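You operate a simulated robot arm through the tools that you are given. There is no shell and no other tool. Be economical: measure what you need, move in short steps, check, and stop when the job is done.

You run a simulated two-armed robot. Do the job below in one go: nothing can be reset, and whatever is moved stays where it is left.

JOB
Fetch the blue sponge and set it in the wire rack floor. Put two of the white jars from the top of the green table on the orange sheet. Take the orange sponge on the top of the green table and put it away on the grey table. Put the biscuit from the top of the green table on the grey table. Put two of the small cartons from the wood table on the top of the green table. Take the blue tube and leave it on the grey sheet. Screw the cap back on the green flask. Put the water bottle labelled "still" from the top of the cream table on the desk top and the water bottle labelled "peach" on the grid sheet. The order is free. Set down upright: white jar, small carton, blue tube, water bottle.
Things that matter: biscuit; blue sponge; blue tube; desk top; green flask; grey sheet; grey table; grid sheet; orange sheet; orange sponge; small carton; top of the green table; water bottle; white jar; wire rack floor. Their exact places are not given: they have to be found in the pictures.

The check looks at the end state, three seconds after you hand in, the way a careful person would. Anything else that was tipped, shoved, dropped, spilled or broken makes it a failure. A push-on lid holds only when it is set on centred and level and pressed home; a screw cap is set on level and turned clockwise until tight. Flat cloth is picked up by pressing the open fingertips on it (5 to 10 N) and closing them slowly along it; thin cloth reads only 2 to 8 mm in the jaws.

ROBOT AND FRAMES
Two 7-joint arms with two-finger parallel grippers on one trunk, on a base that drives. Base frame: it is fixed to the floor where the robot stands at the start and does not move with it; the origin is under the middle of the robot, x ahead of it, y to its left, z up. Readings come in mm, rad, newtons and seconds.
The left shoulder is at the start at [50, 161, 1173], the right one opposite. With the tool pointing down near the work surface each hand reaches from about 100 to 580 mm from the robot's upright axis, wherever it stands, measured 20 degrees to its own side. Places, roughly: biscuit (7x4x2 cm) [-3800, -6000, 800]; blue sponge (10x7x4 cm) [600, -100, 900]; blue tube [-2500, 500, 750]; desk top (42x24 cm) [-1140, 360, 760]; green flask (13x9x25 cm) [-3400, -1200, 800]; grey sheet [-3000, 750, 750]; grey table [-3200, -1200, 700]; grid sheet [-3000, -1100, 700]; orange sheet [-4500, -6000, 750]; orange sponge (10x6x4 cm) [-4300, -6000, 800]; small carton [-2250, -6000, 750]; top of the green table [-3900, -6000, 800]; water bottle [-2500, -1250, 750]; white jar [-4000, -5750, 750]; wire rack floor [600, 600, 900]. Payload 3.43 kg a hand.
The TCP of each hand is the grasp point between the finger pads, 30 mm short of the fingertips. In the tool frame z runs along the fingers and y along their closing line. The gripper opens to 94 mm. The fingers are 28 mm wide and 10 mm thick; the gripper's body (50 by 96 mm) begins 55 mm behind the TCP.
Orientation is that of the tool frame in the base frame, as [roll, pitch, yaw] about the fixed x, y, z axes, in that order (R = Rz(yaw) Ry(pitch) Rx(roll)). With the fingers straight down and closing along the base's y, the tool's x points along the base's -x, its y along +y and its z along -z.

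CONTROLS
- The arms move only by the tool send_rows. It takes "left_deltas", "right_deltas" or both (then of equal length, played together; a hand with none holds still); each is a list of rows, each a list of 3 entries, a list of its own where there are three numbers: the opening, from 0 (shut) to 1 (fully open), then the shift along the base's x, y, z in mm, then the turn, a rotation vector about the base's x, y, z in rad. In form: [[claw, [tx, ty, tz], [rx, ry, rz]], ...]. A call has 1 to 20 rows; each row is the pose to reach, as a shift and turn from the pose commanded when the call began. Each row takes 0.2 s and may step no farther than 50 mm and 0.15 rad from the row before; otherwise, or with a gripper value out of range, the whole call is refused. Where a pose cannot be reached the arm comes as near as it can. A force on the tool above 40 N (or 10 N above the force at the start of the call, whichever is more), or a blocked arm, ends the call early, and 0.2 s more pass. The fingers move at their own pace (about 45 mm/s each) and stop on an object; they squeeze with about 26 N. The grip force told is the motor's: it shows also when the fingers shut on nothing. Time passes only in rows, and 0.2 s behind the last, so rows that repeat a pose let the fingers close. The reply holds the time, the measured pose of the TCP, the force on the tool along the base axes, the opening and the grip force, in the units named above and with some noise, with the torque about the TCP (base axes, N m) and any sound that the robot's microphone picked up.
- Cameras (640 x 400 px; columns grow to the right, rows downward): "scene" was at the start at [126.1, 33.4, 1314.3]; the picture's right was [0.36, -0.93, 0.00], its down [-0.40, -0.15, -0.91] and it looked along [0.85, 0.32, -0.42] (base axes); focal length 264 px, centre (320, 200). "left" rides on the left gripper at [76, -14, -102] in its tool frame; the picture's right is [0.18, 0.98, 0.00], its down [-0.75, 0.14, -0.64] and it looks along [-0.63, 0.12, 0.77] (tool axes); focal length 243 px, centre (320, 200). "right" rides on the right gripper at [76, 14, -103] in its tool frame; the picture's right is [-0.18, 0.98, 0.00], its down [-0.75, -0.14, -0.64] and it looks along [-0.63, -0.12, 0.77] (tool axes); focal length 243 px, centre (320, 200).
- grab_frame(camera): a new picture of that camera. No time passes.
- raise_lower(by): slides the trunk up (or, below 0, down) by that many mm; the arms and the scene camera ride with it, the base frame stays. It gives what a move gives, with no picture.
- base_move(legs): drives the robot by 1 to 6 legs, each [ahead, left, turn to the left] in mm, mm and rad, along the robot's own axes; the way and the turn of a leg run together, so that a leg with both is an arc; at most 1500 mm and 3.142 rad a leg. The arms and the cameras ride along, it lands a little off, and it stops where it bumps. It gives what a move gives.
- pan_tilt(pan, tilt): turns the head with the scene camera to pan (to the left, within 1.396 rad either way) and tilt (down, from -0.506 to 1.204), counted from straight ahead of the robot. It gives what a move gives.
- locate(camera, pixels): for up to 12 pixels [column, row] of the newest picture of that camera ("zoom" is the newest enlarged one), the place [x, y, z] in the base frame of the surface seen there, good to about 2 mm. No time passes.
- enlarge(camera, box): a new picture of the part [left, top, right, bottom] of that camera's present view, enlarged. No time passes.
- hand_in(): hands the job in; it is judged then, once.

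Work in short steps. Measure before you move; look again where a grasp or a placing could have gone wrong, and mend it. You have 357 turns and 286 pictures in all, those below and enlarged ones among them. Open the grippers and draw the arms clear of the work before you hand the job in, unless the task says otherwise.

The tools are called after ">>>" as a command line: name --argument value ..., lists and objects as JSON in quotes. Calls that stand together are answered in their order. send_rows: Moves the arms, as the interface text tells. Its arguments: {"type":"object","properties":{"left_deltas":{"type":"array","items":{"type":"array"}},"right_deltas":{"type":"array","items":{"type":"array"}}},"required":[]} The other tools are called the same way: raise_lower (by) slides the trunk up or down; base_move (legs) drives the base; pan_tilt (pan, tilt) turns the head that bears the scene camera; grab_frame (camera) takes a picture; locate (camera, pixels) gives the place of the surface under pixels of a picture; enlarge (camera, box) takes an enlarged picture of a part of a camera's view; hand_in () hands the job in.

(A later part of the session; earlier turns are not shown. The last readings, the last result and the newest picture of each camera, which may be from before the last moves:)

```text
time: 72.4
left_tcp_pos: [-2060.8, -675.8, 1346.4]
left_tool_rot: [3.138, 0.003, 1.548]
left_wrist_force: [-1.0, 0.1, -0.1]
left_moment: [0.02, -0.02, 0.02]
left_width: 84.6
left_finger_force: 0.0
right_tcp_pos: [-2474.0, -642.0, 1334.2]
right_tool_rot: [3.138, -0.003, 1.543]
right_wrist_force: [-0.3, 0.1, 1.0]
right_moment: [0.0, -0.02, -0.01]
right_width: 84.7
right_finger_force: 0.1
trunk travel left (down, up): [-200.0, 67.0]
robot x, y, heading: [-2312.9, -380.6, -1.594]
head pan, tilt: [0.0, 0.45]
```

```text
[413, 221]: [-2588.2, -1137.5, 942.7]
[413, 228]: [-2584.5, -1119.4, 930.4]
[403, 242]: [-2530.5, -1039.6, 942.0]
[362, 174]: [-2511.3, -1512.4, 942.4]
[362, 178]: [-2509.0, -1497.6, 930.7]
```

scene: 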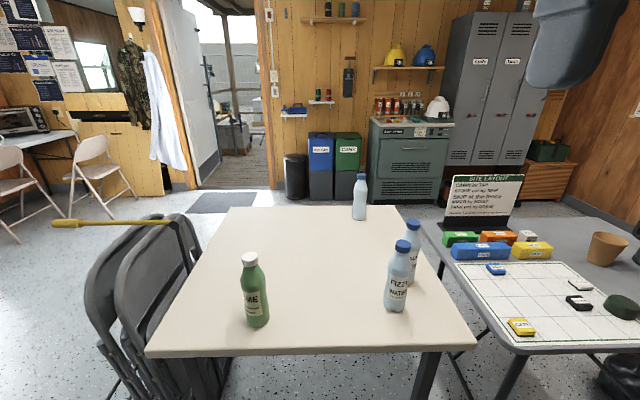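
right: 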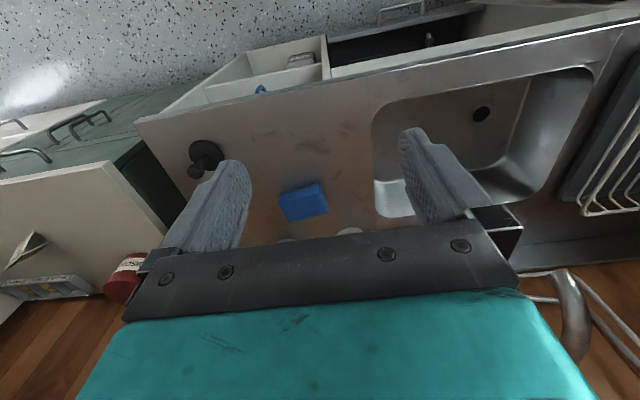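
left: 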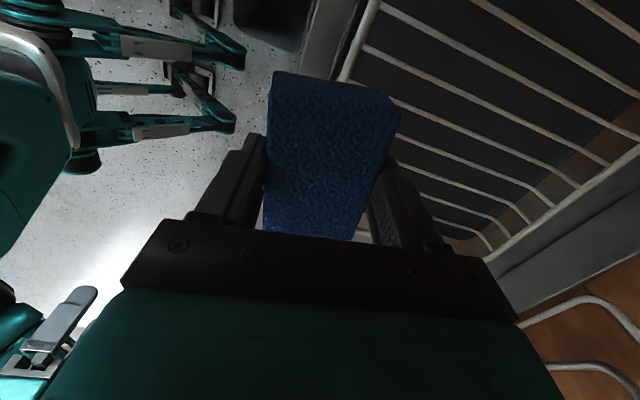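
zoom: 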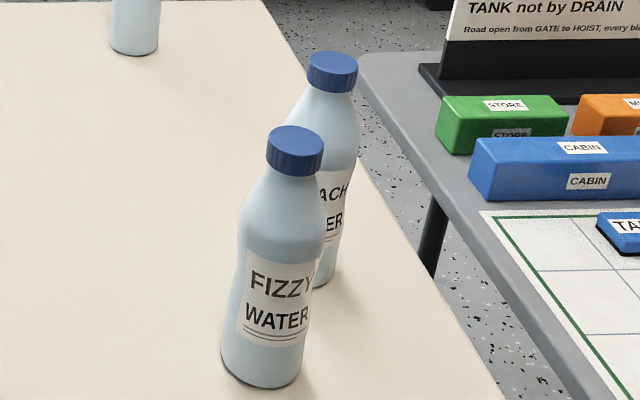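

Peach centre ≈(-2587,-1138), top 943, FIZZY ≈115 mm off. I drive up to the table edge and lower the trunk a bit.

>>> base_move --legs '[[200, -90, 0.02]]'

>>> raise_lower --by -110

>>> grab_frame --camera "right"

```text
time: 74.1
left_tcp_pos: [-2148.6, -870.9, 1347.4]
left_tool_rot: [3.14, 0.004, 1.572]
left_wrist_force: [0.8, 0.1, -0.6]
left_moment: [0.03, -0.01, 0.02]
left_width: 84.4
left_finger_force: 0.1
right_tcp_pos: [-2562.2, -847.1, 1334.1]
right_tool_rot: [3.14, -0.004, 1.565]
right_wrist_force: [-0.2, 0.2, 0.0]
right_moment: [0.0, -0.02, 0.01]
right_width: 84.7
right_finger_force: 0.1
trunk travel left (down, up): [-200.0, 67.0]
robot x, y, heading: [-2406.3, -583.6, -1.574]
head pan, tilt: [0.0, 0.45]
```

```text
time: 75.5
left_tcp_pos: [-2148.5, -870.3, 1236.3]
left_tool_rot: [3.141, 0.005, 1.572]
left_wrist_force: [0.1, -0.5, -0.2]
left_moment: [-0.01, 0.01, -0.01]
left_width: 84.5
left_finger_force: 0.0
right_tcp_pos: [-2563.0, -846.8, 1223.7]
right_tool_rot: [3.14, -0.002, 1.566]
right_wrist_force: [-0.8, 0.7, -0.2]
right_moment: [-0.02, 0.0, -0.02]
right_width: 84.4
right_finger_force: 0.0
trunk travel left (down, up): [-90.0, 177.0]
robot x, y, heading: [-2405.9, -582.6, -1.573]
head pan, tilt: [0.0, 0.45]
```

```text
259 pictures are left
```

right: 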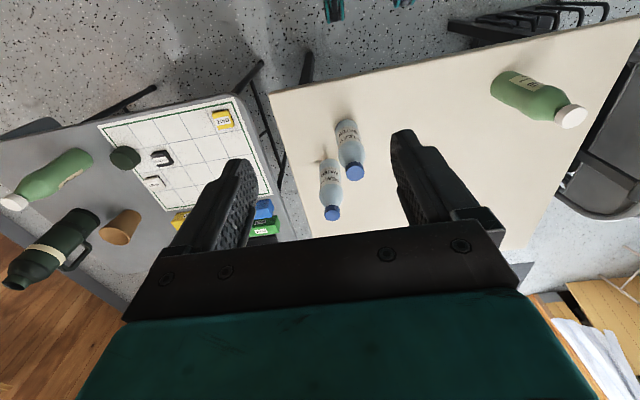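

Next I move 28 mm ahead and 40 left, so the peach bottle lies well to the right hand's side.

>>> base_move --legs '[[28, 40, 0]]'

>>> send_rows --right_deltas '[[1, [-15, -45, 0], [0, 0, 0]], [1, [-30, -90, 0], [0, 0, 0]], [1, [-45, -130, -15], [0, 0, 0]], [1, [-60, -170, -30], [0, 0, 0]], [1, [-64, -210, -50], [0, 0, 0]], [1, [-64, -245, -80], [0, 0, 0]], [1, [-64, -262, -120], [0, 0, 0]], [1, [-64, -262, -165], [0, 0, 0]], [1, [-64, -262, -205], [0, 0, 0]], [1, [-64, -262, -205], [0, 0, 0]]]'

>>> grab_frame --camera "right"

```text
time: 76.5
left_tcp_pos: [-2107.8, -899.4, 1235.5]
left_tool_rot: [3.14, 0.003, 1.57]
left_wrist_force: [0.0, -0.4, 0.5]
left_moment: [0.02, 0.04, 0.01]
left_width: 84.3
left_finger_force: 0.1
right_tcp_pos: [-2520.6, -874.2, 1223.2]
right_tool_rot: [3.14, -0.003, 1.565]
right_wrist_force: [-0.2, -0.4, 0.0]
right_moment: [0.03, 0.03, -0.03]
right_width: 84.7
right_finger_force: 0.1
trunk travel left (down, up): [-90.0, 177.0]
robot x, y, heading: [-2367.5, -608.9, -1.568]
head pan, tilt: [0.0, 0.45]
```

```text
time: 78.7
left_tcp_pos: [-2108.1, -897.8, 1237.2]
left_tool_rot: [3.139, 0.006, 1.571]
left_wrist_force: [-0.4, 0.3, 0.9]
left_moment: [0.0, 0.04, 0.01]
left_width: 84.7
left_finger_force: 0.0
right_tcp_pos: [-2583.6, -1134.8, 1019.7]
right_tool_rot: [3.139, -0.001, 1.565]
right_wrist_force: [0.4, 0.0, 0.4]
right_moment: [0.01, 0.01, 0.01]
right_width: 94.2
right_finger_force: 0.1
trunk travel left (down, up): [-90.0, 177.0]
robot x, y, heading: [-2365.8, -608.1, -1.572]
head pan, tilt: [0.0, 0.45]
```

```text
258 pictures are left
```

right: 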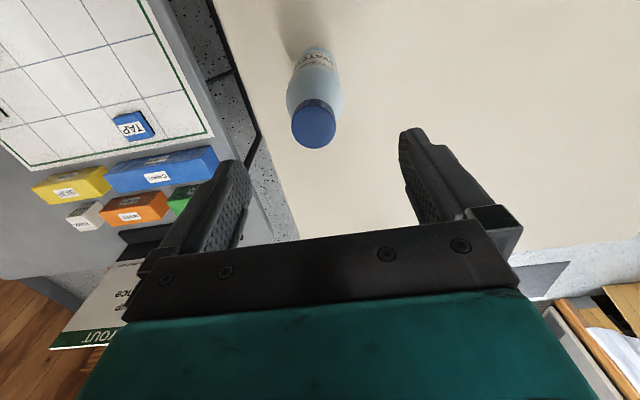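

I locate the bottle seen here to confirm it is the peach one and where its axis is.

>>> locate --camera "right" --pixels '[[314, 132], [314, 142], [314, 108], [310, 80]]'

>>> enlarge --camera "right" --box '[240, 20, 400, 160]'

>>> grab_frame --camera "scene"

```text
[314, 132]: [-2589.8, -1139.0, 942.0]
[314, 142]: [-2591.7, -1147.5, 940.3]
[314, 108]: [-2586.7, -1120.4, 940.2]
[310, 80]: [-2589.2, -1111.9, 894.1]
```

```text
2.86 times, centred on (320, 90) of right
```

zoom: 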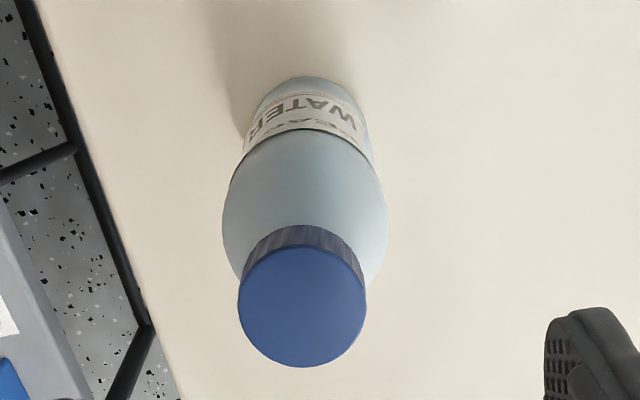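

```text
256 pictures are left
```

scene: 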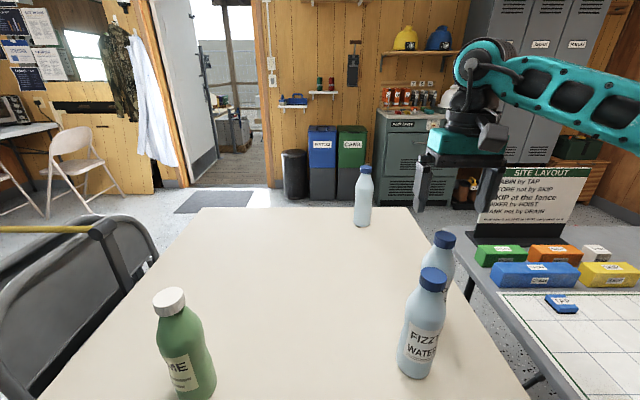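

Peach confirmed at (-2589,-1138). I lower the hand to z 896 around it and close.

>>> send_rows --right_deltas '[[1, [-5, -3, -40], [0, 0, 0]], [1, [-5, -3, -80], [0, 0, 0]], [1, [-5, -3, -110], [0, 0, 0]], [1, [-5, -3, -123], [0, 0, 0]], [0, [-5, -3, -123], [0, 0, 0]], [0, [-5, -3, -123], [0, 0, 0]], [0, [-5, -3, -123], [0, 0, 0]], [0, [-5, -3, -123], [0, 0, 0]]]'

>>> grab_frame --camera "scene"

```text
time: 80.5
left_tcp_pos: [-2107.5, -898.0, 1236.4]
left_tool_rot: [3.14, 0.006, 1.57]
left_wrist_force: [0.1, -0.5, -0.1]
left_moment: [0.03, 0.04, 0.0]
left_width: 84.6
left_finger_force: 0.0
right_tcp_pos: [-2591.1, -1139.3, 894.9]
right_tool_rot: [3.141, -0.005, 1.565]
right_wrist_force: [1.8, -0.6, 0.4]
right_moment: [-0.04, -0.08, 0.01]
right_width: 57.7
right_finger_force: 26.2
trunk travel left (down, up): [-90.0, 177.0]
robot x, y, heading: [-2364.6, -612.4, -1.568]
head pan, tilt: [0.0, 0.45]
```

```text
255 pictures are left
```

scene: 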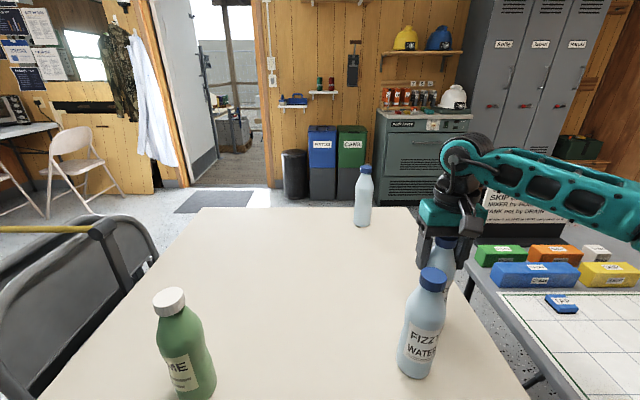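

Held (57.7 mm). I lift 150, back off and drive to the grey table.

>>> send_rows --right_deltas '[[0, [0, 0, 30], [0, 0, 0]], [0, [0, 0, 70], [0, 0, 0]], [0, [0, 20, 110], [0, 0, 0]], [0, [0, 50, 145], [0, 0, 0]], [0, [0, 90, 160], [0, 0, 0]], [0, [0, 130, 160], [0, 0, 0]]]'

>>> base_move --legs '[[-200, 0, 0], [0, -480, 0]]'

>>> pan_tilt --pan -0.1 --tilt 0.6

>>> grab_frame --camera "scene"

```text
time: 81.9
left_tcp_pos: [-2108.1, -898.1, 1236.8]
left_tool_rot: [3.138, 0.005, 1.572]
left_wrist_force: [0.5, -0.4, -0.7]
left_moment: [0.01, -0.02, 0.02]
left_width: 84.7
left_finger_force: 0.0
right_tcp_pos: [-2591.9, -1009.0, 1056.7]
right_tool_rot: [3.139, -0.003, 1.567]
right_wrist_force: [-0.8, 0.6, -5.2]
right_moment: [-0.03, 0.0, -0.01]
right_width: 57.4
right_finger_force: 25.9
trunk travel left (down, up): [-90.0, 177.0]
robot x, y, heading: [-2362.6, -613.1, -1.575]
head pan, tilt: [0.0, 0.45]
```

```text
time: 87.9
left_tcp_pos: [-2592.9, -699.9, 1236.9]
left_tool_rot: [3.14, 0.003, 1.567]
left_wrist_force: [0.7, -0.5, -1.2]
left_moment: [0.01, -0.01, -0.01]
left_width: 84.8
left_finger_force: 0.0
right_tcp_pos: [-3077.0, -808.5, 1055.2]
right_tool_rot: [3.141, -0.003, 1.565]
right_wrist_force: [-0.2, -0.8, -4.4]
right_moment: [-0.04, 0.01, 0.01]
right_width: 57.5
right_finger_force: 25.9
trunk travel left (down, up): [-90.0, 177.0]
robot x, y, heading: [-2852.0, -410.4, -1.578]
head pan, tilt: [0.0, 0.45]
```

```text
time: 88.6
left_tcp_pos: [-2591.1, -698.8, 1235.7]
left_tool_rot: [3.139, 0.002, 1.57]
left_wrist_force: [0.5, 0.4, 0.1]
left_moment: [-0.01, -0.01, 0.01]
left_width: 84.5
left_finger_force: 0.1
right_tcp_pos: [-3077.1, -808.7, 1055.7]
right_tool_rot: [3.14, -0.005, 1.564]
right_wrist_force: [0.4, 0.2, -4.6]
right_moment: [0.0, 0.02, 0.02]
right_width: 57.6
right_finger_force: 25.7
trunk travel left (down, up): [-90.0, 177.0]
robot x, y, heading: [-2851.8, -410.4, -1.575]
head pan, tilt: [-0.099, 0.6]
```

```text
254 pictures are left
```

scene: 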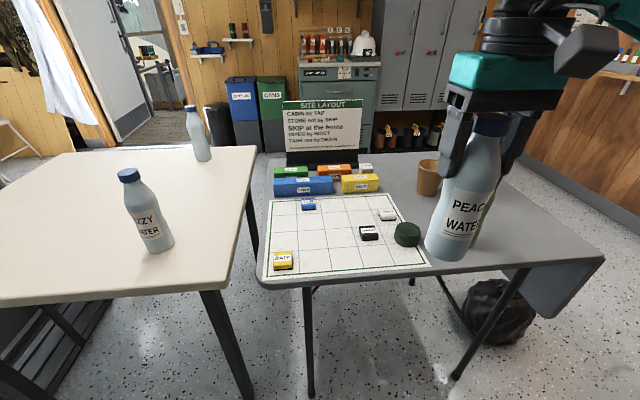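

"PEACH" confirmed. I locate the grid sheet's free cells and corners.

>>> locate --camera "scene" --pixels '[[270, 200], [380, 195], [264, 275], [428, 265], [325, 240], [340, 220], [369, 226], [308, 203], [408, 225], [283, 262], [335, 255]]'

```text
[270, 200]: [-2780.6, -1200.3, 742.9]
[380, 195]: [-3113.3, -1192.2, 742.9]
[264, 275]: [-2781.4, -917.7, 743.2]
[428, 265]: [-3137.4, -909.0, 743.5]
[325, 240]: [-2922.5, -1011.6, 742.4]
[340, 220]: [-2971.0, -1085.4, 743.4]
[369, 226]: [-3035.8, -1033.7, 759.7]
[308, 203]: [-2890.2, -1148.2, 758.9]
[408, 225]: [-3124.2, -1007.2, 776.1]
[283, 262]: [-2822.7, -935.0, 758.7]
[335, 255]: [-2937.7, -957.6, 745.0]
```

I drive 150 ahead and 100 left and place the bottle at (-2930,-1030).

>>> base_move --legs '[[150, 100, 0]]'

```text
time: 90.1
left_tcp_pos: [-2493.5, -851.7, 1235.8]
left_tool_rot: [3.14, 0.005, 1.568]
left_wrist_force: [0.0, 0.4, 0.4]
left_moment: [-0.01, 0.04, 0.02]
left_width: 84.6
left_finger_force: 0.1
right_tcp_pos: [-2977.8, -960.3, 1055.8]
right_tool_rot: [3.14, -0.003, 1.563]
right_wrist_force: [-0.9, -0.1, -5.4]
right_moment: [0.01, -0.01, 0.02]
right_width: 57.5
right_finger_force: 26.5
trunk travel left (down, up): [-90.0, 177.0]
robot x, y, heading: [-2746.1, -566.0, -1.576]
head pan, tilt: [-0.099, 0.6]
```

>>> send_rows --right_deltas '[[0, [20, -30, 0], [0, 0, 0]], [0, [47, -65, 0], [0, 0, 0]], [0, [47, -70, -45], [0, 0, 0]], [0, [47, -70, -90], [0, 0, 0]], [0, [47, -70, -130], [0, 0, 0]], [0, [47, -70, -150], [0, 0, 0]], [0, [47, -70, -155], [0, 0, 0]], [0, [47, -70, -155], [0, 0, 0]]]'

>>> grab_frame --camera "scene"

```text
time: 91.9
left_tcp_pos: [-2493.0, -851.7, 1236.0]
left_tool_rot: [3.139, 0.004, 1.567]
left_wrist_force: [-0.4, 0.1, -0.9]
left_moment: [-0.05, 0.0, 0.0]
left_width: 84.5
left_finger_force: 0.0
right_tcp_pos: [-2931.7, -1029.3, 899.2]
right_tool_rot: [3.141, -0.003, 1.562]
right_wrist_force: [-1.0, 0.6, -4.1]
right_moment: [-0.01, 0.0, 0.0]
right_width: 57.2
right_finger_force: 26.1
trunk travel left (down, up): [-90.0, 177.0]
robot x, y, heading: [-2749.7, -563.1, -1.576]
head pan, tilt: [-0.099, 0.6]
```

```text
253 pictures are left
```

scene: 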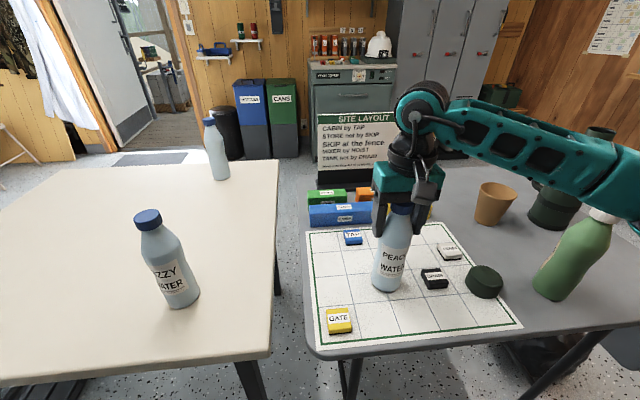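

The bottle hangs a couple of mm above the sheet. I lower it till contact, release and lift straight up.

>>> send_rows --right_deltas '[[0, [0, 0, -2], [0, 0, 0]], [0, [0, 0, -4], [0, 0, 0]], [0, [0, 0, -4], [0, 0, 0]]]'

>>> send_rows --right_deltas '[[0.8, [0, 0, 0], [0, 0, 0]], [1, [0, 0, 0], [0, 0, 0]], [1, [0, 0, 0], [0, 0, 0]], [1, [0, 0, 40], [0, 0, 0]], [1, [0, 0, 85], [0, 0, 0]], [1, [0, 0, 130], [0, 0, 0]]]'

>>> grab_frame --camera "scene"

>>> grab_frame --camera "right"

```text
time: 92.7
left_tcp_pos: [-2494.4, -851.7, 1236.7]
left_tool_rot: [3.139, 0.003, 1.567]
left_wrist_force: [-0.5, 0.2, -0.5]
left_moment: [-0.01, 0.0, 0.04]
left_width: 84.8
left_finger_force: 0.0
right_tcp_pos: [-2930.5, -1030.2, 895.2]
right_tool_rot: [3.14, -0.004, 1.563]
right_wrist_force: [0.3, -0.4, -4.3]
right_moment: [0.0, 0.02, 0.0]
right_width: 57.6
right_finger_force: 25.6
trunk travel left (down, up): [-90.0, 177.0]
robot x, y, heading: [-2747.3, -561.8, -1.574]
head pan, tilt: [-0.099, 0.6]
```

```text
time: 94.1
left_tcp_pos: [-2494.4, -849.9, 1236.9]
left_tool_rot: [3.14, 0.003, 1.568]
left_wrist_force: [-0.6, -1.5, -0.6]
left_moment: [0.0, 0.0, 0.0]
left_width: 84.4
left_finger_force: 0.0
right_tcp_pos: [-2930.4, -1029.6, 1027.3]
right_tool_rot: [3.14, -0.003, 1.563]
right_wrist_force: [0.1, -0.4, 0.1]
right_moment: [0.03, 0.0, -0.04]
right_width: 93.9
right_finger_force: 0.0
trunk travel left (down, up): [-90.0, 177.0]
robot x, y, heading: [-2749.1, -562.8, -1.578]
head pan, tilt: [-0.099, 0.6]
```

```text
252 pictures are left
```

scene: 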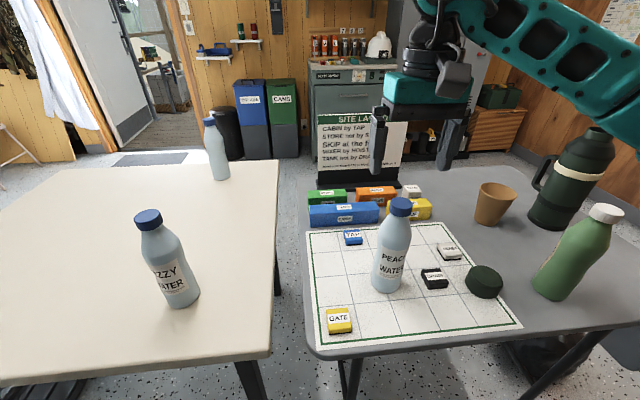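

```text
251 pictures are left
```

right: 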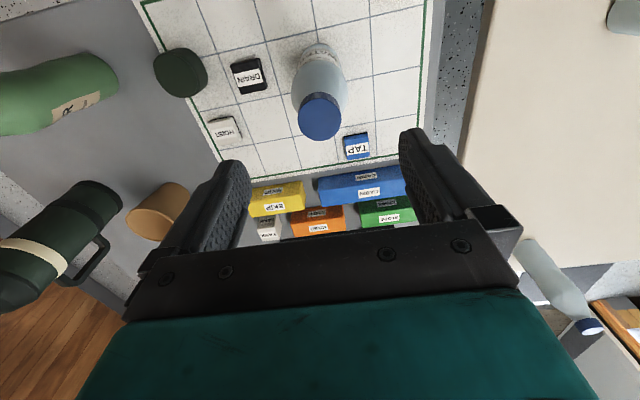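

Peach stands on the grid sheet. Now I lift the right hand and drive toward the flask and its cap for a close look.

>>> send_rows --right_deltas '[[1, [0, 40, 20], [0, 0, 0]], [1, [0, 80, 50], [0, 0, 0]], [1, [0, 120, 80], [0, 0, 0]], [1, [0, 160, 110], [0, 0, 0]], [1, [0, 200, 130], [0, 0, 0]]]'

>>> base_move --legs '[[-60, -300, 0]]'

>>> pan_tilt --pan -0.3 --tilt 0.6

>>> grab_frame --camera "scene"

```text
time: 95.3
left_tcp_pos: [-2493.3, -848.7, 1235.4]
left_tool_rot: [3.14, 0.007, 1.568]
left_wrist_force: [-0.2, 0.0, -0.9]
left_moment: [-0.03, 0.0, 0.01]
left_width: 84.4
left_finger_force: 0.2
right_tcp_pos: [-2934.0, -830.4, 1158.4]
right_tool_rot: [3.138, -0.004, 1.563]
right_wrist_force: [-0.3, -0.5, 0.8]
right_moment: [0.0, 0.0, 0.03]
right_width: 93.8
right_finger_force: 0.1
trunk travel left (down, up): [-90.0, 177.0]
robot x, y, heading: [-2751.7, -561.5, -1.581]
head pan, tilt: [-0.099, 0.6]
```

```text
time: 98.5
left_tcp_pos: [-2791.3, -789.1, 1236.5]
left_tool_rot: [3.141, 0.006, 1.563]
left_wrist_force: [1.1, 0.3, 0.3]
left_moment: [-0.05, 0.01, -0.01]
left_width: 84.5
left_finger_force: 0.2
right_tcp_pos: [-3231.0, -768.7, 1157.6]
right_tool_rot: [3.141, -0.004, 1.558]
right_wrist_force: [0.5, 0.6, -0.8]
right_moment: [0.05, 0.01, 0.01]
right_width: 93.9
right_finger_force: 0.1
trunk travel left (down, up): [-90.0, 177.0]
robot x, y, heading: [-3049.7, -501.2, -1.58]
head pan, tilt: [-0.099, 0.6]
```

```text
time: 99.3
left_tcp_pos: [-2791.2, -790.3, 1236.1]
left_tool_rot: [3.138, 0.005, 1.564]
left_wrist_force: [-0.2, 0.0, -0.3]
left_moment: [0.03, -0.01, -0.01]
left_width: 84.8
left_finger_force: 0.0
right_tcp_pos: [-3232.0, -768.9, 1158.4]
right_tool_rot: [3.14, -0.004, 1.558]
right_wrist_force: [-0.3, -0.1, 0.0]
right_moment: [-0.03, 0.0, -0.04]
right_width: 93.8
right_finger_force: 0.1
trunk travel left (down, up): [-90.0, 177.0]
robot x, y, heading: [-3047.3, -498.7, -1.585]
head pan, tilt: [-0.3, 0.6]
```

```text
250 pictures are left
```

scene: 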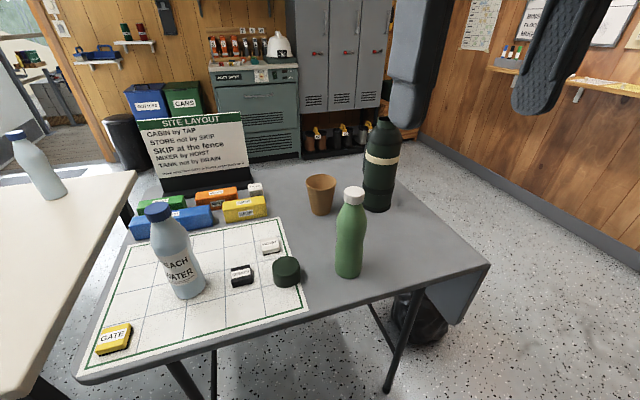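

>>> enlarge --camera "scene" --box '[340, 105, 430, 225]'

>>> locate --camera "zoom" --pixels '[[320, 45], [300, 70], [320, 160], [330, 320]]'

>>> enlarge --camera "scene" --box '[250, 240, 330, 300]'

>>> locate --camera "scene" --pixels '[[286, 264], [286, 275], [350, 190], [348, 275], [320, 180], [487, 268], [395, 165], [383, 119], [381, 125], [383, 210]]'

```text
3.33 times, centred on (385, 165) of scene
```

zoom: 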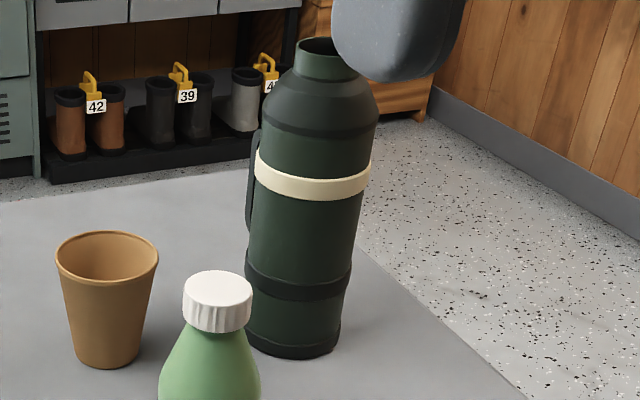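

```text
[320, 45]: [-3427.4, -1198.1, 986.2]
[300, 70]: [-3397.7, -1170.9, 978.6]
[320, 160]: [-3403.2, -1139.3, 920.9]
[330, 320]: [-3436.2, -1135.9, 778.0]
```

```text
6.67 times, centred on (290, 270) of scene
```

zoom: 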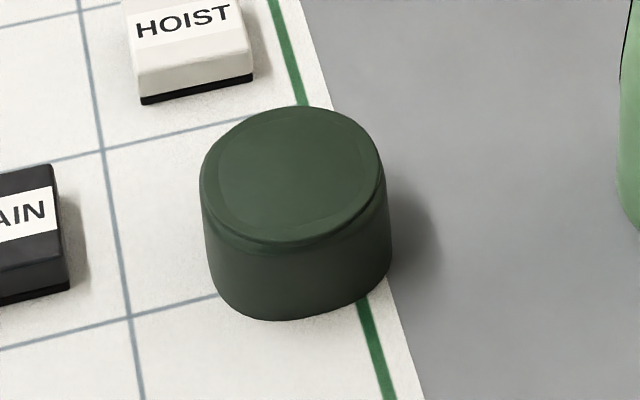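

```text
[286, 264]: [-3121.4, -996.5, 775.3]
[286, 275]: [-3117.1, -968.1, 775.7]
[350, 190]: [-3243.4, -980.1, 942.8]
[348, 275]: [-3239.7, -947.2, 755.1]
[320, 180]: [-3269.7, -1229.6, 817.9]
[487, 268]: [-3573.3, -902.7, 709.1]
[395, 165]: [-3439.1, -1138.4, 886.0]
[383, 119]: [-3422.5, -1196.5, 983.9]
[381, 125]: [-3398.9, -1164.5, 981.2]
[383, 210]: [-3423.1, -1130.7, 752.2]
```

Cap ≈(-3121,-991), flask mouth ≈(-3412,-1180), z≈985. I check how much room there is beyond the table's −x end and measure the mouth from another view.

>>> locate --camera "scene" --pixels '[[560, 235], [460, 160], [600, 85], [630, 262], [490, 70], [400, 370], [440, 320], [213, 370]]'

>>> pan_tilt --pan -0.9 --tilt 0.5

>>> grab_frame --camera "scene"

```text
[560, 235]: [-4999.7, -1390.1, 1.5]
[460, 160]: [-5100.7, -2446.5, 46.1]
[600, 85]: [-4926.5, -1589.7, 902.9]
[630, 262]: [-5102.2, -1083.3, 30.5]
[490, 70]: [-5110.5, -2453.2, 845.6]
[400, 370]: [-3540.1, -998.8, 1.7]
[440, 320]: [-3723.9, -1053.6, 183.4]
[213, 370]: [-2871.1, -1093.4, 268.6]
```

```text
time: 100.3
left_tcp_pos: [-2791.9, -790.0, 1236.0]
left_tool_rot: [3.14, 0.005, 1.564]
left_wrist_force: [-0.1, -0.9, 0.8]
left_moment: [0.01, -0.03, 0.02]
left_width: 84.7
left_finger_force: 0.0
right_tcp_pos: [-3231.1, -768.6, 1158.5]
right_tool_rot: [3.138, -0.001, 1.558]
right_wrist_force: [0.1, 0.5, -0.2]
right_moment: [0.02, -0.04, -0.01]
right_width: 94.1
right_finger_force: 0.1
trunk travel left (down, up): [-90.0, 177.0]
robot x, y, heading: [-3046.8, -499.6, -1.583]
head pan, tilt: [-0.901, 0.499]
```

```text
247 pictures are left
```

scene: 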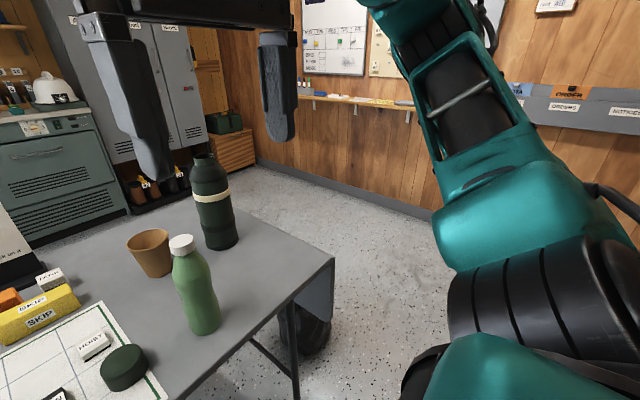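

There is room, but the bag is on that side. I look straight down at my own base to see how far it protrudes compared with the trunk.

>>> pan_tilt --pan 0 --tilt 1.2

>>> grab_frame --camera "scene"

```text
time: 101.5
left_tcp_pos: [-2790.7, -789.7, 1235.9]
left_tool_rot: [3.14, 0.005, 1.565]
left_wrist_force: [0.0, -0.9, 0.7]
left_moment: [-0.01, -0.02, 0.0]
left_width: 84.8
left_finger_force: 0.0
right_tcp_pos: [-3231.5, -768.2, 1157.5]
right_tool_rot: [3.14, -0.004, 1.557]
right_wrist_force: [0.2, -0.3, 0.1]
right_moment: [-0.02, -0.03, -0.03]
right_width: 94.0
right_finger_force: 0.0
trunk travel left (down, up): [-90.0, 177.0]
robot x, y, heading: [-3046.9, -501.7, -1.584]
head pan, tilt: [0.0, 1.201]
```

```text
246 pictures are left
```

scene: 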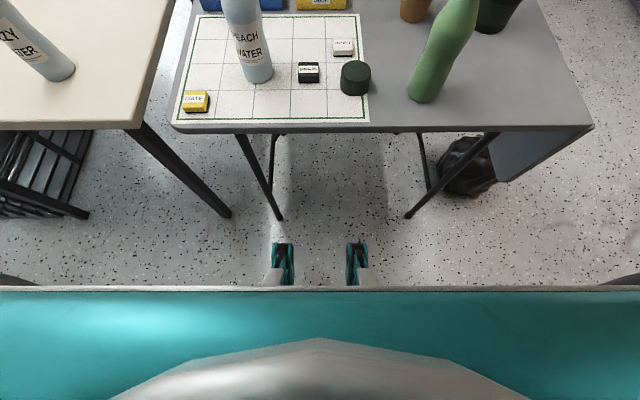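

The base has only two low, narrow feet in front; they can go under the table. I locate feet and table legs.

>>> locate --camera "scene" --pixels '[[275, 246], [292, 246], [350, 246], [367, 246], [280, 218], [408, 216], [230, 216], [300, 287], [240, 140], [492, 137]]'

```text
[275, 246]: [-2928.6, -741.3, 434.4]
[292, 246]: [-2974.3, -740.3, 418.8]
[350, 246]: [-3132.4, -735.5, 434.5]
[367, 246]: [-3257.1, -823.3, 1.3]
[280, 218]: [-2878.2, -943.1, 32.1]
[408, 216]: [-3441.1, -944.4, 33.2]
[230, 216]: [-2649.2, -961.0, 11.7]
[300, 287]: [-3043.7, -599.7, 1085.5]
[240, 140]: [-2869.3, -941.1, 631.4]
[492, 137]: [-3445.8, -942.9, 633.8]
```

The table legs are at x≈-2870 and -3441, y≈-943. I first fetch the cap: shift left 90, ahead 60, then bring the right hand above the cap turned +1.4 rad (leaving clockwise travel for screwing).

>>> base_move --legs '[[60, 85, 0.012]]'

>>> send_rows --right_deltas '[[1, [0, -30, -20], [0, 0, 0.14]], [1, [5, -60, -40], [0, 0, 0.28]], [1, [10, -95, -60], [0, 0, 0.42]], [1, [15, -125, -90], [0, 0, 0.56]], [1, [20, -150, -120], [0, 0, 0.7]], [1, [20, -163, -150], [0, 0, 0.84]], [1, [20, -163, -180], [0, 0, 0.98]], [1, [20, -163, -210], [0, 0, 1.12]], [1, [20, -163, -240], [0, 0, 1.26]], [1, [20, -163, -260], [0, 0, 1.4]], [1, [20, -163, -260], [0, 0, 1.4]]]'

>>> pan_tilt --pan -0.3 --tilt 0.7

>>> grab_frame --camera "right"

>>> grab_frame --camera "scene"

```text
time: 102.9
left_tcp_pos: [-2702.3, -847.0, 1236.4]
left_tool_rot: [3.14, 0.006, 1.576]
left_wrist_force: [0.7, -0.2, 0.6]
left_moment: [-0.02, 0.03, -0.01]
left_width: 84.3
left_finger_force: 0.0
right_tcp_pos: [-3141.9, -832.1, 1158.1]
right_tool_rot: [3.14, -0.002, 1.571]
right_wrist_force: [0.1, -0.4, -0.3]
right_moment: [0.01, 0.03, 0.03]
right_width: 93.9
right_finger_force: 0.0
trunk travel left (down, up): [-90.0, 177.0]
robot x, y, heading: [-2961.3, -557.9, -1.57]
head pan, tilt: [0.0, 1.201]
```

```text
time: 105.3
left_tcp_pos: [-2705.3, -847.7, 1238.3]
left_tool_rot: [3.138, 0.007, 1.575]
left_wrist_force: [-0.2, -0.5, 0.1]
left_moment: [0.01, -0.06, -0.01]
left_width: 84.6
left_finger_force: 0.1
right_tcp_pos: [-3072.7, -913.5, 936.8]
right_tool_rot: [-3.13, -0.007, 2.931]
right_wrist_force: [-0.4, -0.1, 0.7]
right_moment: [-0.02, -0.05, -0.01]
right_width: 93.9
right_finger_force: 0.0
right hand out of reach, approached as far as the arm can: row 8, 9, 10, 11
trunk travel left (down, up): [-90.0, 177.0]
robot x, y, heading: [-2960.8, -560.2, -1.568]
head pan, tilt: [0.0, 1.201]
```

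```text
time: 106.2
left_tcp_pos: [-2702.2, -846.8, 1236.3]
left_tool_rot: [3.139, 0.006, 1.575]
left_wrist_force: [0.4, -0.4, 0.5]
left_moment: [-0.01, 0.01, 0.01]
left_width: 84.6
left_finger_force: 0.1
right_tcp_pos: [-3070.8, -914.3, 937.4]
right_tool_rot: [-3.129, -0.008, 2.932]
right_wrist_force: [0.1, -0.4, -0.4]
right_moment: [0.02, 0.0, -0.01]
right_width: 93.9
right_finger_force: 0.2
trunk travel left (down, up): [-90.0, 177.0]
robot x, y, heading: [-2964.3, -563.6, -1.573]
head pan, tilt: [-0.3, 0.7]
```

```text
245 pictures are left
```

right: 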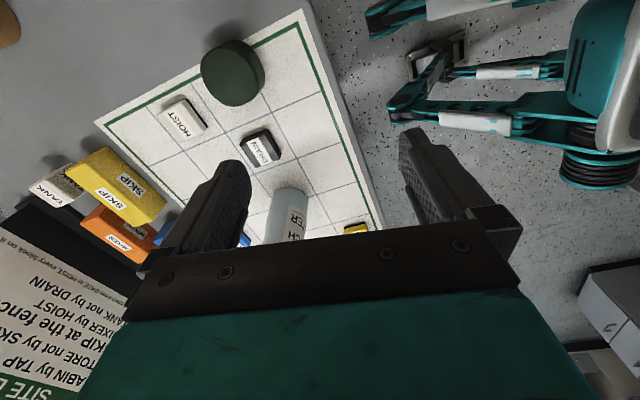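

```text
244 pictures are left
```

scene: 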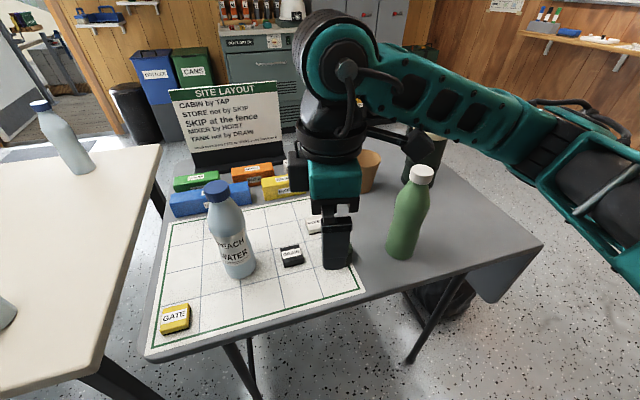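

The +1.4 turn costs reach. I locate cap and neighbours precisely from the right camera and go back to about +0.5.

>>> locate --camera "right" --pixels '[[232, 70], [205, 70], [262, 75], [228, 48], [236, 98], [182, 115], [265, 145]]'

>>> send_rows --right_deltas '[[1, [0, 0, 0], [0, 0, -0.14]], [1, [0, 0, 0], [0, 0, -0.28]], [1, [0, 0, 0], [0, 0, -0.42]], [1, [0, 0, 0], [0, 0, -0.56]], [1, [0, 0, 0], [0, 0, -0.7]], [1, [0, 0, 0], [0, 0, -0.84]]]'

```text
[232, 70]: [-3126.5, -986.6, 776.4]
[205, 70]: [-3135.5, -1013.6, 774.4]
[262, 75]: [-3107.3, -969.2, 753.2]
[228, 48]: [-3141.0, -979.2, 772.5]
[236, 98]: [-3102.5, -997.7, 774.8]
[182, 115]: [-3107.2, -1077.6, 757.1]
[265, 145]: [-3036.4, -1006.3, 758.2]
```

```text
time: 107.6
left_tcp_pos: [-2701.9, -846.9, 1236.5]
left_tool_rot: [3.14, 0.004, 1.579]
left_wrist_force: [0.8, 0.4, -1.3]
left_moment: [0.01, 0.03, 0.0]
left_width: 84.6
left_finger_force: 0.1
right_tcp_pos: [-3071.5, -911.7, 937.5]
right_tool_rot: [3.141, -0.002, 2.13]
right_wrist_force: [0.3, -0.5, -0.7]
right_moment: [0.02, -0.02, 0.01]
right_width: 93.7
right_finger_force: 0.0
trunk travel left (down, up): [-90.0, 177.0]
robot x, y, heading: [-2964.7, -560.2, -1.57]
head pan, tilt: [-0.3, 0.7]
```

Cap centre ≈(-3121,-989). I move above it and look.

>>> send_rows --right_deltas '[[0.92, [-25, -40, 0], [0, 0, 0]], [0.92, [-49, -77, 0], [0, 0, 0]], [0.92, [-49, -77, -40], [0, 0, 0]], [0.92, [-49, -77, -80], [0, 0, 0]], [0.92, [-49, -77, -80], [0, 0, 0]]]'

>>> grab_frame --camera "right"

```text
time: 108.8
left_tcp_pos: [-2701.2, -847.7, 1237.2]
left_tool_rot: [3.14, 0.005, 1.576]
left_wrist_force: [-0.2, 0.2, 0.2]
left_moment: [-0.05, -0.02, 0.0]
left_width: 84.7
left_finger_force: 0.0
right_tcp_pos: [-3118.4, -989.5, 855.7]
right_tool_rot: [3.138, -0.004, 2.133]
right_wrist_force: [1.1, -0.1, 0.6]
right_moment: [0.03, -0.01, 0.01]
right_width: 86.3
right_finger_force: 0.1
trunk travel left (down, up): [-90.0, 177.0]
robot x, y, heading: [-2961.9, -558.9, -1.566]
head pan, tilt: [-0.3, 0.7]
```

```text
243 pictures are left
```

right: 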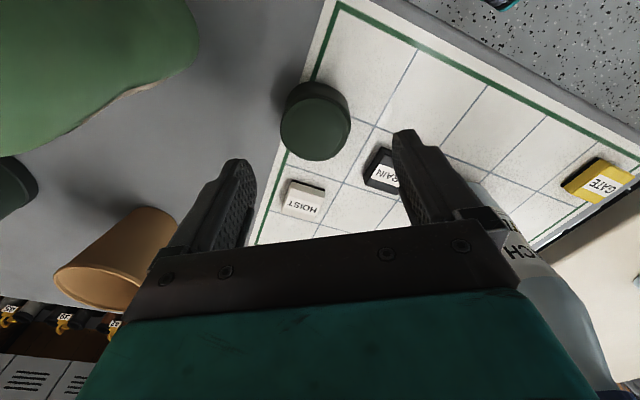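

I verify the cap centre from this view.

>>> locate --camera "right" --pixels '[[315, 132], [282, 130], [349, 132], [315, 100], [316, 158], [372, 165], [385, 185]]'

```text
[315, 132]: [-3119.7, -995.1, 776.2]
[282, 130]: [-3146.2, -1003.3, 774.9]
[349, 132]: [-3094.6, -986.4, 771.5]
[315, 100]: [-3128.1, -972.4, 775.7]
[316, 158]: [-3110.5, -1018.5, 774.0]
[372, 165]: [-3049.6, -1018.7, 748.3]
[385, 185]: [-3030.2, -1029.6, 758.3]
```

Centre (-3120,-995), diameter ≈54. I go down to z 784 and close.

>>> send_rows --right_deltas '[[0.92, [-2, -6, -30], [0, 0, 0]], [0.92, [-2, -6, -60], [0, 0, 0]], [0.92, [-2, -6, -72], [0, 0, 0]], [0.92, [-2, -6, -72], [0, 0, 0]], [0, [-2, -6, -72], [0, 0, 0]], [0, [-2, -6, -72], [0, 0, 0]], [0, [-2, -6, -72], [0, 0, 0]], [0, [-2, -6, -72], [0, 0, 0]]]'

>>> grab_frame --camera "right"

```text
time: 110.6
left_tcp_pos: [-2703.0, -847.6, 1236.1]
left_tool_rot: [3.141, 0.005, 1.576]
left_wrist_force: [0.7, 0.2, 0.2]
left_moment: [0.01, 0.02, 0.0]
left_width: 84.6
left_finger_force: 0.2
right_tcp_pos: [-3123.5, -996.5, 786.1]
right_tool_rot: [3.141, -0.002, 2.131]
right_wrist_force: [-1.4, 0.1, -0.3]
right_moment: [-0.01, 0.01, -0.01]
right_width: 53.2
right_finger_force: 26.3
trunk travel left (down, up): [-90.0, 177.0]
robot x, y, heading: [-2961.1, -559.6, -1.562]
head pan, tilt: [-0.3, 0.7]
```

```text
242 pictures are left
```

right: 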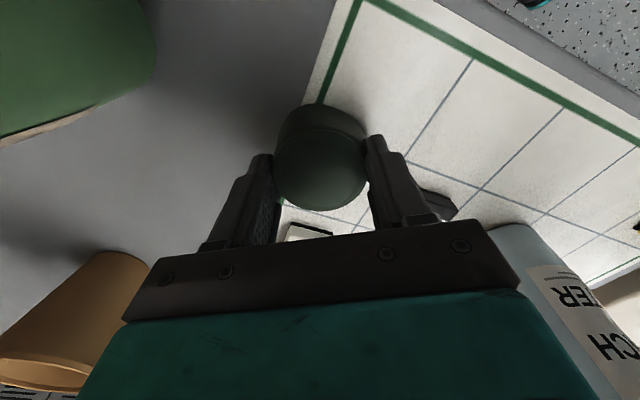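

Cap held (53.2 mm). I lift high and drive to the flask.

>>> send_rows --right_deltas '[[0, [0, 0, 45], [0, 0, 0]], [0, [0, 0, 90], [0, 0, 0]], [0, [0, 0, 135], [0, 0, 0]], [0, [0, 20, 180], [0, 0, 0]], [0, [0, 40, 222], [0, 0, 0]], [0, [0, 60, 265], [0, 0, 0]], [0, [0, 80, 305], [0, 0, 0]], [0, [0, 80, 335], [0, 0, 0]]]'

>>> base_move --legs '[[0, -215, 0], [70, 0, 0]]'

>>> grab_frame --camera "scene"

>>> grab_frame --camera "right"

```text
time: 112.4
left_tcp_pos: [-2701.6, -846.9, 1237.4]
left_tool_rot: [3.14, 0.005, 1.574]
left_wrist_force: [-0.2, -0.6, -0.4]
left_moment: [0.03, 0.0, -0.02]
left_width: 84.9
left_finger_force: 0.0
right_tcp_pos: [-3122.2, -914.2, 1120.7]
right_tool_rot: [3.141, -0.004, 2.13]
right_wrist_force: [-0.4, 0.4, -0.7]
right_moment: [0.0, 0.03, 0.0]
right_width: 53.3
right_finger_force: 26.5
trunk travel left (down, up): [-90.0, 177.0]
robot x, y, heading: [-2963.4, -563.4, -1.568]
head pan, tilt: [-0.3, 0.7]
```

```text
time: 115.5
left_tcp_pos: [-2916.9, -917.6, 1236.4]
left_tool_rot: [3.138, 0.004, 1.575]
left_wrist_force: [-0.3, 0.3, -0.4]
left_moment: [-0.03, 0.03, -0.02]
left_width: 84.4
left_finger_force: 0.0
right_tcp_pos: [-3338.4, -985.4, 1120.2]
right_tool_rot: [3.14, -0.003, 2.132]
right_wrist_force: [0.1, -1.2, -0.4]
right_moment: [0.01, 0.0, 0.01]
right_width: 53.2
right_finger_force: 26.1
trunk travel left (down, up): [-90.0, 177.0]
robot x, y, heading: [-3178.4, -632.0, -1.568]
head pan, tilt: [-0.3, 0.7]
```

```text
241 pictures are left
```

scene: 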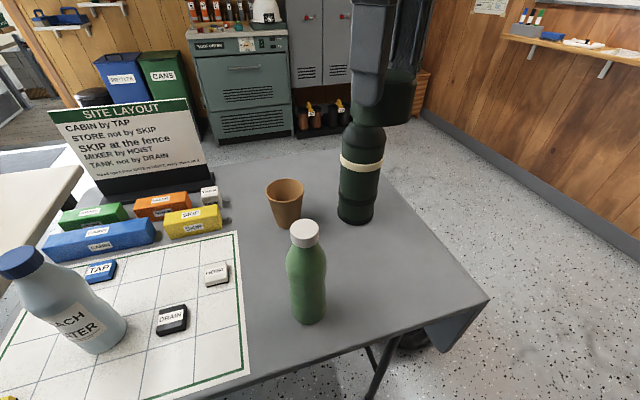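

```text
240 pictures are left
```

right: 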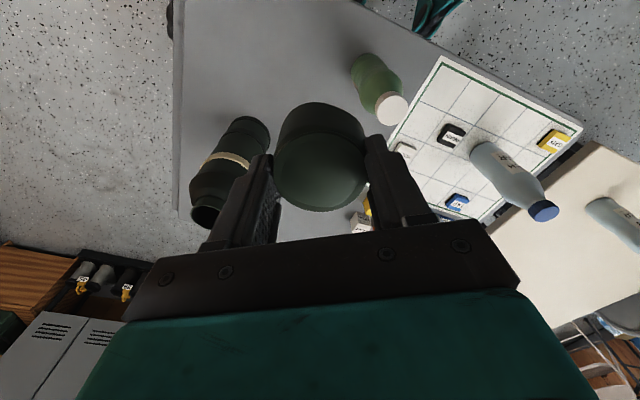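

The flask mouth shows at right (208,212). I zoom to measure the rim.

>>> enlarge --camera "right" --box '[170, 160, 260, 240]'

```text
5.00 times, centred on (215, 200) of right
```

zoom: 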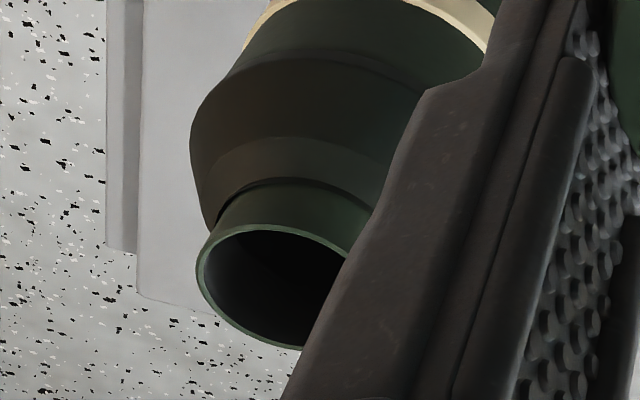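

>>> locate --camera "zoom" --pixels '[[200, 270], [262, 229], [322, 247], [240, 330], [290, 345], [220, 305], [215, 222], [340, 200], [300, 195]]'

```text
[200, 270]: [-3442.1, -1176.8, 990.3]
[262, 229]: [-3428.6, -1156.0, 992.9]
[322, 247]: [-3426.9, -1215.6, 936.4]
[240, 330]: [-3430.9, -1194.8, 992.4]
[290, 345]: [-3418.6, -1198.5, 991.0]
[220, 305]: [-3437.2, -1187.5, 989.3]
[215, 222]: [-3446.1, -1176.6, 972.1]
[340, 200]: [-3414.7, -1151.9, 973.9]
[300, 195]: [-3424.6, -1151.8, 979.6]
```

Rim centre ≈(-3420,-1176.5), z 991. I raise the trunk 60 for reach and bring the cap above the mouth.

>>> raise_lower --by 60

>>> send_rows --right_deltas '[[0, [-20, -40, -10], [0, 0, 0]], [0, [-40, -80, -30], [0, 0, 0]], [0, [-60, -120, -50], [0, 0, 0]], [0, [-75, -160, -70], [0, 0, 0]], [0, [-82, -191, -90], [0, 0, 0]], [0, [-82, -191, -110], [0, 0, 0]], [0, [-82, -191, -110], [0, 0, 0]]]'

>>> grab_frame --camera "right"

>>> grab_frame --camera "scene"

```text
time: 116.5
left_tcp_pos: [-2916.8, -917.3, 1295.7]
left_tool_rot: [3.141, 0.004, 1.576]
left_wrist_force: [-0.9, 0.2, 0.4]
left_moment: [-0.01, 0.02, 0.01]
left_width: 84.6
left_finger_force: 0.0
right_tcp_pos: [-3336.9, -984.2, 1178.6]
right_tool_rot: [3.141, -0.003, 2.131]
right_wrist_force: [-0.2, -0.3, -1.1]
right_moment: [-0.01, 0.01, 0.03]
right_width: 53.2
right_finger_force: 25.4
trunk travel left (down, up): [-150.0, 117.0]
robot x, y, heading: [-3176.5, -632.9, -1.569]
head pan, tilt: [-0.3, 0.7]
```

```text
time: 118.1
left_tcp_pos: [-2917.7, -916.5, 1296.9]
left_tool_rot: [3.14, 0.005, 1.576]
left_wrist_force: [-0.5, -0.3, 0.5]
left_moment: [0.01, -0.03, -0.01]
left_width: 84.3
left_finger_force: 0.0
right_tcp_pos: [-3409.6, -1153.7, 1093.9]
right_tool_rot: [3.139, -0.003, 2.129]
right_wrist_force: [0.9, -1.0, -1.3]
right_moment: [0.0, 0.0, 0.01]
right_width: 53.0
right_finger_force: 26.5
right hand out of reach, approached as far as the arm can: row 5, 6, 7
trunk travel left (down, up): [-150.0, 117.0]
robot x, y, heading: [-3181.1, -634.3, -1.565]
head pan, tilt: [-0.3, 0.7]
```

```text
238 pictures are left
```

right: 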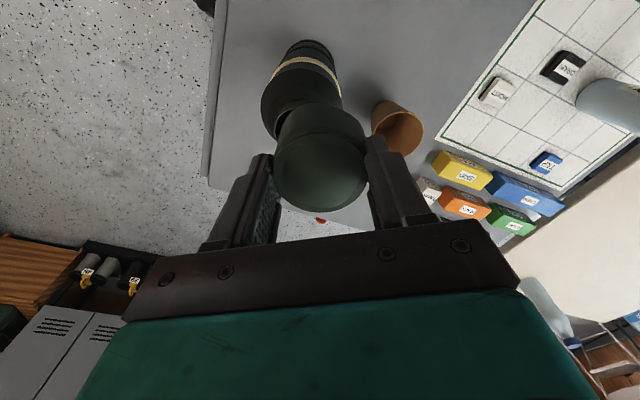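

```text
237 pictures are left
```

scene: 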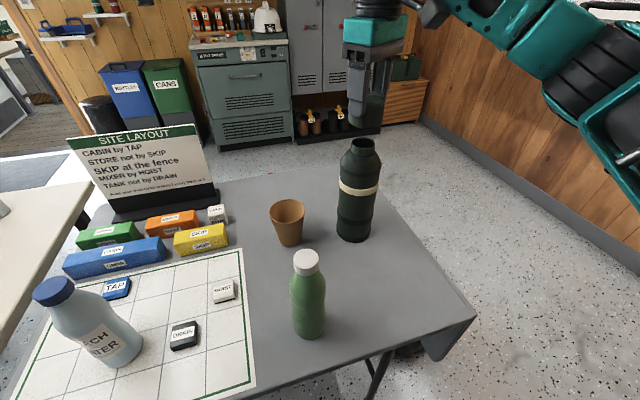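

Short by about 22 mm in y. Before driving farther under the table I want to see the base's outline between the table legs, so I turn the left hand to look at it.

>>> send_rows --left_deltas '[[0.9, [0, 0, 0], [0, 0, -0.15]], [0.9, [0, 0, 0], [0, 0, -0.3]], [0.9, [0, 0, 0], [0, 0, -0.45]], [0.9, [0, 0, 0], [0, 0, -0.6]], [0.9, [0, 0, 0], [0, 0, -0.75]], [0.9, [0, 0, 0], [0, 0, -0.9]], [0.9, [0, 0, 0], [0, 0, -1.05]], [0.9, [0, 0, 0], [0, 0, -1.2]], [0.9, [0, 0, 0], [0, 0, -1.35]], [0.9, [0, 0, 0], [0, 0, -1.5]]]'

>>> grab_frame --camera "left"

```text
time: 120.3
left_tcp_pos: [-2917.2, -916.6, 1297.5]
left_tool_rot: [3.14, 0.005, 0.071]
left_wrist_force: [0.5, -0.5, 0.2]
left_moment: [0.0, -0.03, 0.0]
left_width: 84.6
left_finger_force: 0.1
right_tcp_pos: [-3410.5, -1154.7, 1092.9]
right_tool_rot: [3.14, -0.002, 2.131]
right_wrist_force: [0.1, 0.2, -1.1]
right_moment: [-0.02, -0.01, 0.02]
right_width: 53.0
right_finger_force: 25.6
trunk travel left (down, up): [-150.0, 117.0]
robot x, y, heading: [-3176.9, -629.1, -1.567]
head pan, tilt: [-0.3, 0.7]
```

```text
236 pictures are left
```

left: 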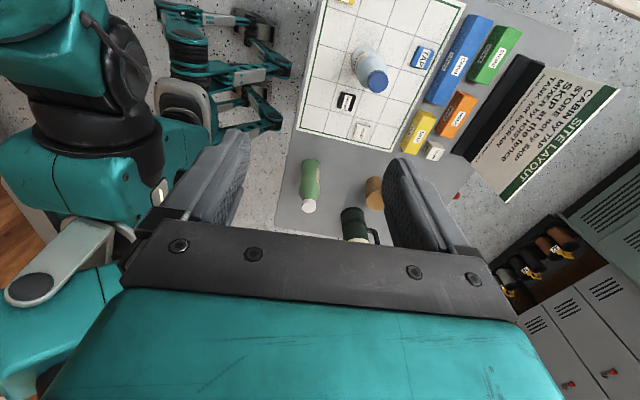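

The base is a set of struts at upper left. I locate their extremes.

>>> enlarge --camera "left" --box '[130, 0, 330, 150]'

>>> locate --camera "left" --pixels '[[285, 68], [278, 123], [262, 18], [245, 22], [245, 73], [240, 98], [185, 10], [215, 10], [190, 60], [270, 60]]'

```text
2.67 times, centred on (230, 75) of left
```

zoom: 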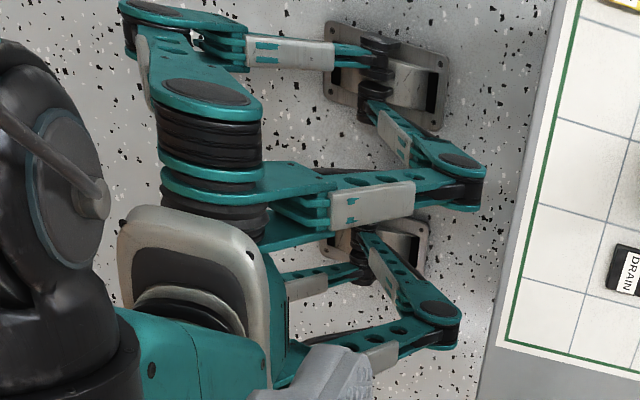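

```text
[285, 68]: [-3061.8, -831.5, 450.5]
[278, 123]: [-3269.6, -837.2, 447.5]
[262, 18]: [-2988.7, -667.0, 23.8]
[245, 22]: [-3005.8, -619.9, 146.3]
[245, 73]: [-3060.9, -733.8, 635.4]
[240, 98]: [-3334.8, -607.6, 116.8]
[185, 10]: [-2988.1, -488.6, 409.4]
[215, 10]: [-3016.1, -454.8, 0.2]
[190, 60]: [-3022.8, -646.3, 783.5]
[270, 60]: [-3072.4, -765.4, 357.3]
```

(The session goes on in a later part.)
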